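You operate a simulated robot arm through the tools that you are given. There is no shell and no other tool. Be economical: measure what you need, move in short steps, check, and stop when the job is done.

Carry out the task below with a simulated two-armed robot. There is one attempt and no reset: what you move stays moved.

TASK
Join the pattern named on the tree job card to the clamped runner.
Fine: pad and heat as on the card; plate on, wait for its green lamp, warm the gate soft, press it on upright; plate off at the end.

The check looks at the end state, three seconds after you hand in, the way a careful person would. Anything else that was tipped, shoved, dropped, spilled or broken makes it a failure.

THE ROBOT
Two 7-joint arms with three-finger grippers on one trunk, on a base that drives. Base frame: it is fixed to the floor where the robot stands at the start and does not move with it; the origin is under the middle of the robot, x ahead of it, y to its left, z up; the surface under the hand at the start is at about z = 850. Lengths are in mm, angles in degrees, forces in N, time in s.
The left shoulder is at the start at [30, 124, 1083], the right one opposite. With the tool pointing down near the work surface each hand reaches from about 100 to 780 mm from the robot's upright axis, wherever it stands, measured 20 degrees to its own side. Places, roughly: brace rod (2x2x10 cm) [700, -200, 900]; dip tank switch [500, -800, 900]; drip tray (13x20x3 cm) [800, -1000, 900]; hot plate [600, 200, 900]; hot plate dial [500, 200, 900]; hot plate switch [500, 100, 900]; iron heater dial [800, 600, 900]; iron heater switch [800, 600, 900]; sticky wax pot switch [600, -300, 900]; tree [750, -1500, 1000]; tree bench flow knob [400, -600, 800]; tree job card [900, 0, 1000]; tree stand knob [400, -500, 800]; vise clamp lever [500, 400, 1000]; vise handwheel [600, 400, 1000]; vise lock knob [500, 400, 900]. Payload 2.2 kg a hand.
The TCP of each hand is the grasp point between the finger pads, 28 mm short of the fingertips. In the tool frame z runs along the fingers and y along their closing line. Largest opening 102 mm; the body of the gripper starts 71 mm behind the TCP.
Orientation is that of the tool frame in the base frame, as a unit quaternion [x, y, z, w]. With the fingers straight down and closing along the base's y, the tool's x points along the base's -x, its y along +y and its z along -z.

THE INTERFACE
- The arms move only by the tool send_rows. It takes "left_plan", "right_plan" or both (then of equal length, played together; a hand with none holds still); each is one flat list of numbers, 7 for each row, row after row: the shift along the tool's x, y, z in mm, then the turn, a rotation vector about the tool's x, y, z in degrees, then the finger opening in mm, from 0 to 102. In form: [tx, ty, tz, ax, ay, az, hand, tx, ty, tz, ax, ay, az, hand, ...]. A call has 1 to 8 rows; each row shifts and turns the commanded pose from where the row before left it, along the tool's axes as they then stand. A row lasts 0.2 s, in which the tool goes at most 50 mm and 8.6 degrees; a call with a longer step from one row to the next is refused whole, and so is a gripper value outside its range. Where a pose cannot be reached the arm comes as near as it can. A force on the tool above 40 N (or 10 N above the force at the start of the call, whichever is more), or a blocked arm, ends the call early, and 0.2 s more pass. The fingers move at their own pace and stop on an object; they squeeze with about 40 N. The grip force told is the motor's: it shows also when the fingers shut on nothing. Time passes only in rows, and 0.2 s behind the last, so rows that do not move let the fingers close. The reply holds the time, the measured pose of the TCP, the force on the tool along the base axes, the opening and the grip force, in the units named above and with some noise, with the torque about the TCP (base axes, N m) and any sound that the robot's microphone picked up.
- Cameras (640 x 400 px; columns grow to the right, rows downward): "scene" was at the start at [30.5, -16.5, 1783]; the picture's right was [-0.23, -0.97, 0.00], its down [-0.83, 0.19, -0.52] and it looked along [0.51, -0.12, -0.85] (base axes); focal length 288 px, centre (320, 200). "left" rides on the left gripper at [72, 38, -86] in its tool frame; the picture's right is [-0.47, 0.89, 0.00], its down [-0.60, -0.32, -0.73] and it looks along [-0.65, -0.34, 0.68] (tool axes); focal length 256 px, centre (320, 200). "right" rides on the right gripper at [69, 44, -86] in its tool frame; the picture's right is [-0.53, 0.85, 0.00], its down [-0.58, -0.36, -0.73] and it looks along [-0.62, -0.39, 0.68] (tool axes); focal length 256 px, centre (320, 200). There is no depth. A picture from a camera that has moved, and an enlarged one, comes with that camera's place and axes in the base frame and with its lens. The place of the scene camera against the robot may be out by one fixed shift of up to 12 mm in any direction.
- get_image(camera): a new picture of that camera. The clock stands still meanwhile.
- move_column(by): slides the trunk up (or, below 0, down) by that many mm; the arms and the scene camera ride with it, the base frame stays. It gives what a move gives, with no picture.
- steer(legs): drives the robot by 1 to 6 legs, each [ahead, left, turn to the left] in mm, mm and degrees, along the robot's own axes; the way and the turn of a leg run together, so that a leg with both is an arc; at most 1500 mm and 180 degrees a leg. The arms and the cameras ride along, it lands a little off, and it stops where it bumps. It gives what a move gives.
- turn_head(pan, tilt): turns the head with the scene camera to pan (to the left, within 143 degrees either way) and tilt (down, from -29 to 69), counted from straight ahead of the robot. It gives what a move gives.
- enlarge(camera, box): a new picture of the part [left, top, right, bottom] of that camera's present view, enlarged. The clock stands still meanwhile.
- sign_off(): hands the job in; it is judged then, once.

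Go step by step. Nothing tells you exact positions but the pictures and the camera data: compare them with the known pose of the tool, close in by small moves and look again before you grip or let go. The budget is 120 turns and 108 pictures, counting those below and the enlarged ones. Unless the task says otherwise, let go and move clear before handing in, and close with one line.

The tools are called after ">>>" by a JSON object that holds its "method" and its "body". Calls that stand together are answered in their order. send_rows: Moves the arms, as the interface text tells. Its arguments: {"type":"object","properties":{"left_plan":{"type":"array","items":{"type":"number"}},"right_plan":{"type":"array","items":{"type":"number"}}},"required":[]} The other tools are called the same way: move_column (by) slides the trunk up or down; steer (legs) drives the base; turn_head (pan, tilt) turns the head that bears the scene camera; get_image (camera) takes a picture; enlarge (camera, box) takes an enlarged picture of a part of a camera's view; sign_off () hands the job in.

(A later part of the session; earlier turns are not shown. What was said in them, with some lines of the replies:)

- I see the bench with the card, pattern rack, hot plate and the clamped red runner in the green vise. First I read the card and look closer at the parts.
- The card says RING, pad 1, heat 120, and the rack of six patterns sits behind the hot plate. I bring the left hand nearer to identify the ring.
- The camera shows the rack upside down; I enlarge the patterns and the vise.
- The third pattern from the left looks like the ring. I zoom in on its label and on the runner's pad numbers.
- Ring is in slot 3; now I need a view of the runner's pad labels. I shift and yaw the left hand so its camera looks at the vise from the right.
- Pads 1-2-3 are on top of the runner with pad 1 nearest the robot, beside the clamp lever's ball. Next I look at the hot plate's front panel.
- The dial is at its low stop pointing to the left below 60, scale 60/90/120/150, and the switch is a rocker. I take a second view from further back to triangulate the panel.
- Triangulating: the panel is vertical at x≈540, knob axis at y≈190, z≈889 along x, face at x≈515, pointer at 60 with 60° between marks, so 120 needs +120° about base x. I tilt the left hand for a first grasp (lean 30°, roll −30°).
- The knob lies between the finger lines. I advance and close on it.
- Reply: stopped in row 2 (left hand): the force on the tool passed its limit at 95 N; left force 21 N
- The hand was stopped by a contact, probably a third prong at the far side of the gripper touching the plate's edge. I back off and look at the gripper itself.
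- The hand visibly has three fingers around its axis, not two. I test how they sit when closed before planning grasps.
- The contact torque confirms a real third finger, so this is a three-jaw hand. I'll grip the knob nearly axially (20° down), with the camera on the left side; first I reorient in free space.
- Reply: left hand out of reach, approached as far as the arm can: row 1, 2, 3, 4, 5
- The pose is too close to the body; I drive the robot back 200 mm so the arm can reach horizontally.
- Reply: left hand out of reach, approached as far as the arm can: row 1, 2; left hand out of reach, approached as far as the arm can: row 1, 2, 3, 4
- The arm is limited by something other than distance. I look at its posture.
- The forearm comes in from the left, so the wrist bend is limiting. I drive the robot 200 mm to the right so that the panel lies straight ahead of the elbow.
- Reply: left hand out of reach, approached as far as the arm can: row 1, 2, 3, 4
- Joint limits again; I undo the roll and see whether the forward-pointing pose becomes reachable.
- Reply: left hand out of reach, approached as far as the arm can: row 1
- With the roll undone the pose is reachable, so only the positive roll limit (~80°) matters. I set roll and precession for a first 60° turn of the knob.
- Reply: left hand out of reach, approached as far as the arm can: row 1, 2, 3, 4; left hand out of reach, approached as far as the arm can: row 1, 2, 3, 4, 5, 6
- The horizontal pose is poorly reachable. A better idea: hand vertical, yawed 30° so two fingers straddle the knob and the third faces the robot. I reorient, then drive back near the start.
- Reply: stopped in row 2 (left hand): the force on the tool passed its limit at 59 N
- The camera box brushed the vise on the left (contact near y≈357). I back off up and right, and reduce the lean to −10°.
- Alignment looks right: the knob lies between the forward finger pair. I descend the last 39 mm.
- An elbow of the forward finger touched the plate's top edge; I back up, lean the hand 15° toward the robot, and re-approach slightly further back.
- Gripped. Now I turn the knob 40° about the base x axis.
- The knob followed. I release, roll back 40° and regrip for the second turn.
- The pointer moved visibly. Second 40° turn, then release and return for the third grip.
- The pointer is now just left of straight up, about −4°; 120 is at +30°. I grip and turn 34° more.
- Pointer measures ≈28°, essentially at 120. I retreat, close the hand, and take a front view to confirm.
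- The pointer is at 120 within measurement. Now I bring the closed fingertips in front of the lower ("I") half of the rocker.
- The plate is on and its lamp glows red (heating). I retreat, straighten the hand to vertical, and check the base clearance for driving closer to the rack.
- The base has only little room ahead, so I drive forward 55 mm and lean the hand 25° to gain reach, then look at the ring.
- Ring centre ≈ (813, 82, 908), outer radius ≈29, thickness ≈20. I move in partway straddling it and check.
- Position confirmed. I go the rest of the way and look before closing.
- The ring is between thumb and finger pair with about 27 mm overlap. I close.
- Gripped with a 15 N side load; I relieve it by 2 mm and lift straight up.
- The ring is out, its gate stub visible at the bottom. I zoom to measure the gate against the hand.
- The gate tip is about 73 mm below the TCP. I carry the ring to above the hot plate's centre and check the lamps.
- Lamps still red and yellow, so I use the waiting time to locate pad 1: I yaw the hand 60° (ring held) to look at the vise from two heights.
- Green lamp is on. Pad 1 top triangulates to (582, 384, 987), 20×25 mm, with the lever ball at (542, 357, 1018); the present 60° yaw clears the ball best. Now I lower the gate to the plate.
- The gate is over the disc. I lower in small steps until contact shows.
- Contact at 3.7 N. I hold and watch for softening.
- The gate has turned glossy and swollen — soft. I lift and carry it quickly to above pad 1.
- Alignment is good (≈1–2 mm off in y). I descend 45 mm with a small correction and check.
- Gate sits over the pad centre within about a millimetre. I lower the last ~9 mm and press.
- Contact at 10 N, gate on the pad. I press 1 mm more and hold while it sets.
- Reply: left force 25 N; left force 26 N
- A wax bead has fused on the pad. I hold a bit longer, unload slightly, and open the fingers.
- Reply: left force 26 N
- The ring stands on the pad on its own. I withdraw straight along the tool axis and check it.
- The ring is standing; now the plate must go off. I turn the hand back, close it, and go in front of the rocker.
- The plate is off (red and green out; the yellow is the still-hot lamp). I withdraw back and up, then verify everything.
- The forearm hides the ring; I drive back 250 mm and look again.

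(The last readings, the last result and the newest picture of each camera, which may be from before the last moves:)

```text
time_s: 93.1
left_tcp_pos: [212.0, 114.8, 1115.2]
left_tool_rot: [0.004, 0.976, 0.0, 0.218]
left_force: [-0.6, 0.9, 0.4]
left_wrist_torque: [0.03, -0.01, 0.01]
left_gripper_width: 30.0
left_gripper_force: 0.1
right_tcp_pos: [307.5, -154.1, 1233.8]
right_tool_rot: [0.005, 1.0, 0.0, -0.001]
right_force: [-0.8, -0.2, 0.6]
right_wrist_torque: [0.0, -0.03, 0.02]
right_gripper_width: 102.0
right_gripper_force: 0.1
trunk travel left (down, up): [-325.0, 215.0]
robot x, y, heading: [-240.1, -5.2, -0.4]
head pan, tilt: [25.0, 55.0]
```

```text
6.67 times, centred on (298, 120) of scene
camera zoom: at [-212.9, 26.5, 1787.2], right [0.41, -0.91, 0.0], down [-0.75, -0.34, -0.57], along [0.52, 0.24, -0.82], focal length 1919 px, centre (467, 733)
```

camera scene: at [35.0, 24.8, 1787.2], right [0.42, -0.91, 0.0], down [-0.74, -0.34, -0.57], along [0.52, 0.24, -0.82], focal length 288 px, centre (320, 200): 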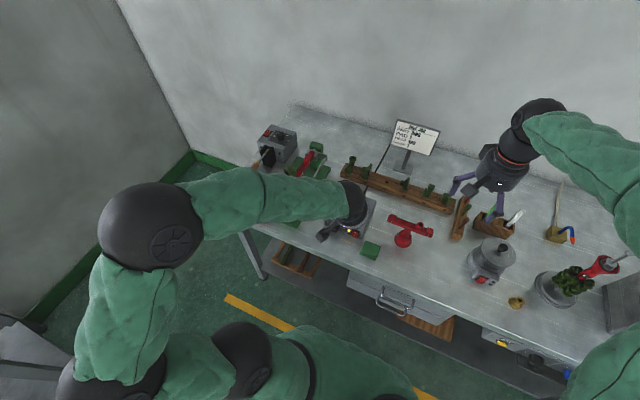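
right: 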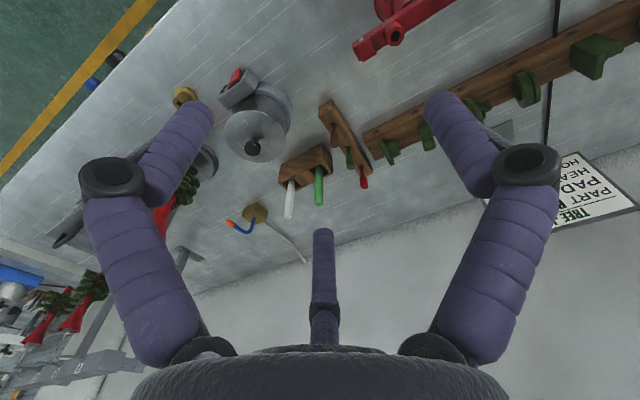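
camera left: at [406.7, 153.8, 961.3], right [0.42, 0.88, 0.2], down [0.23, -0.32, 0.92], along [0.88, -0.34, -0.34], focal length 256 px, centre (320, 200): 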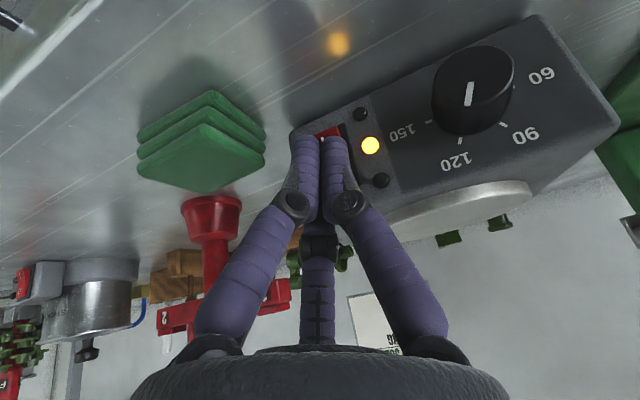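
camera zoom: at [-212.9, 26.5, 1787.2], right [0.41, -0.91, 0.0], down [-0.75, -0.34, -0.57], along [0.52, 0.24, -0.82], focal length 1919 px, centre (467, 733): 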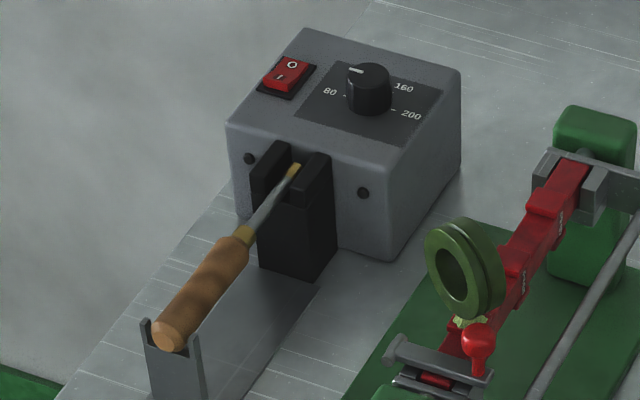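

>>> {"method": "enlarge", "body": {"camera": "scene", "box": [308, 118, 332, 148]}}

>>> {"method": "enlarge", "body": {"camera": "scene", "box": [340, 150, 460, 210]}}

```text
13.33 times, centred on (320, 133) of scene
camera zoom: at [-212.9, 26.5, 1787.2], right [0.41, -0.91, 0.0], down [-0.75, -0.34, -0.57], along [0.52, 0.24, -0.82], focal length 3838 px, centre (320, 1093)
```

zoom: 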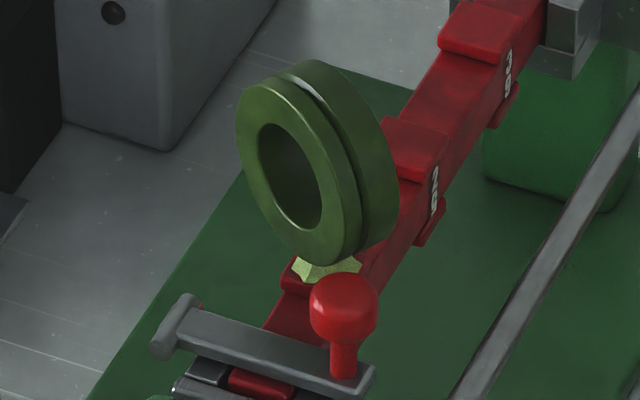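

```text
5.33 times, centred on (400, 180) of scene
camera zoom: at [-212.9, 26.5, 1787.2], right [0.41, -0.91, 0.0], down [-0.75, -0.34, -0.57], along [0.52, 0.24, -0.82], focal length 1535 px, centre (-107, 307)
```

zoom: 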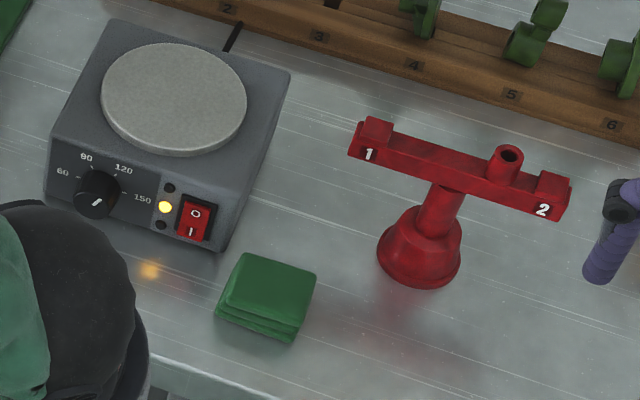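

The ring stands upright and fused on pad 1. The plate is off, with only its residual yellow lamp lit, and nothing else looks moved, so I hand in.

>>> {"method": "sign_off", "body": {}}

```text
The job is handed in.
```

The ring pattern is joined upright to pad 1 of the clamped runner, warmed at 120 after the green lamp came on; the hot plate is off and both hands are clear.
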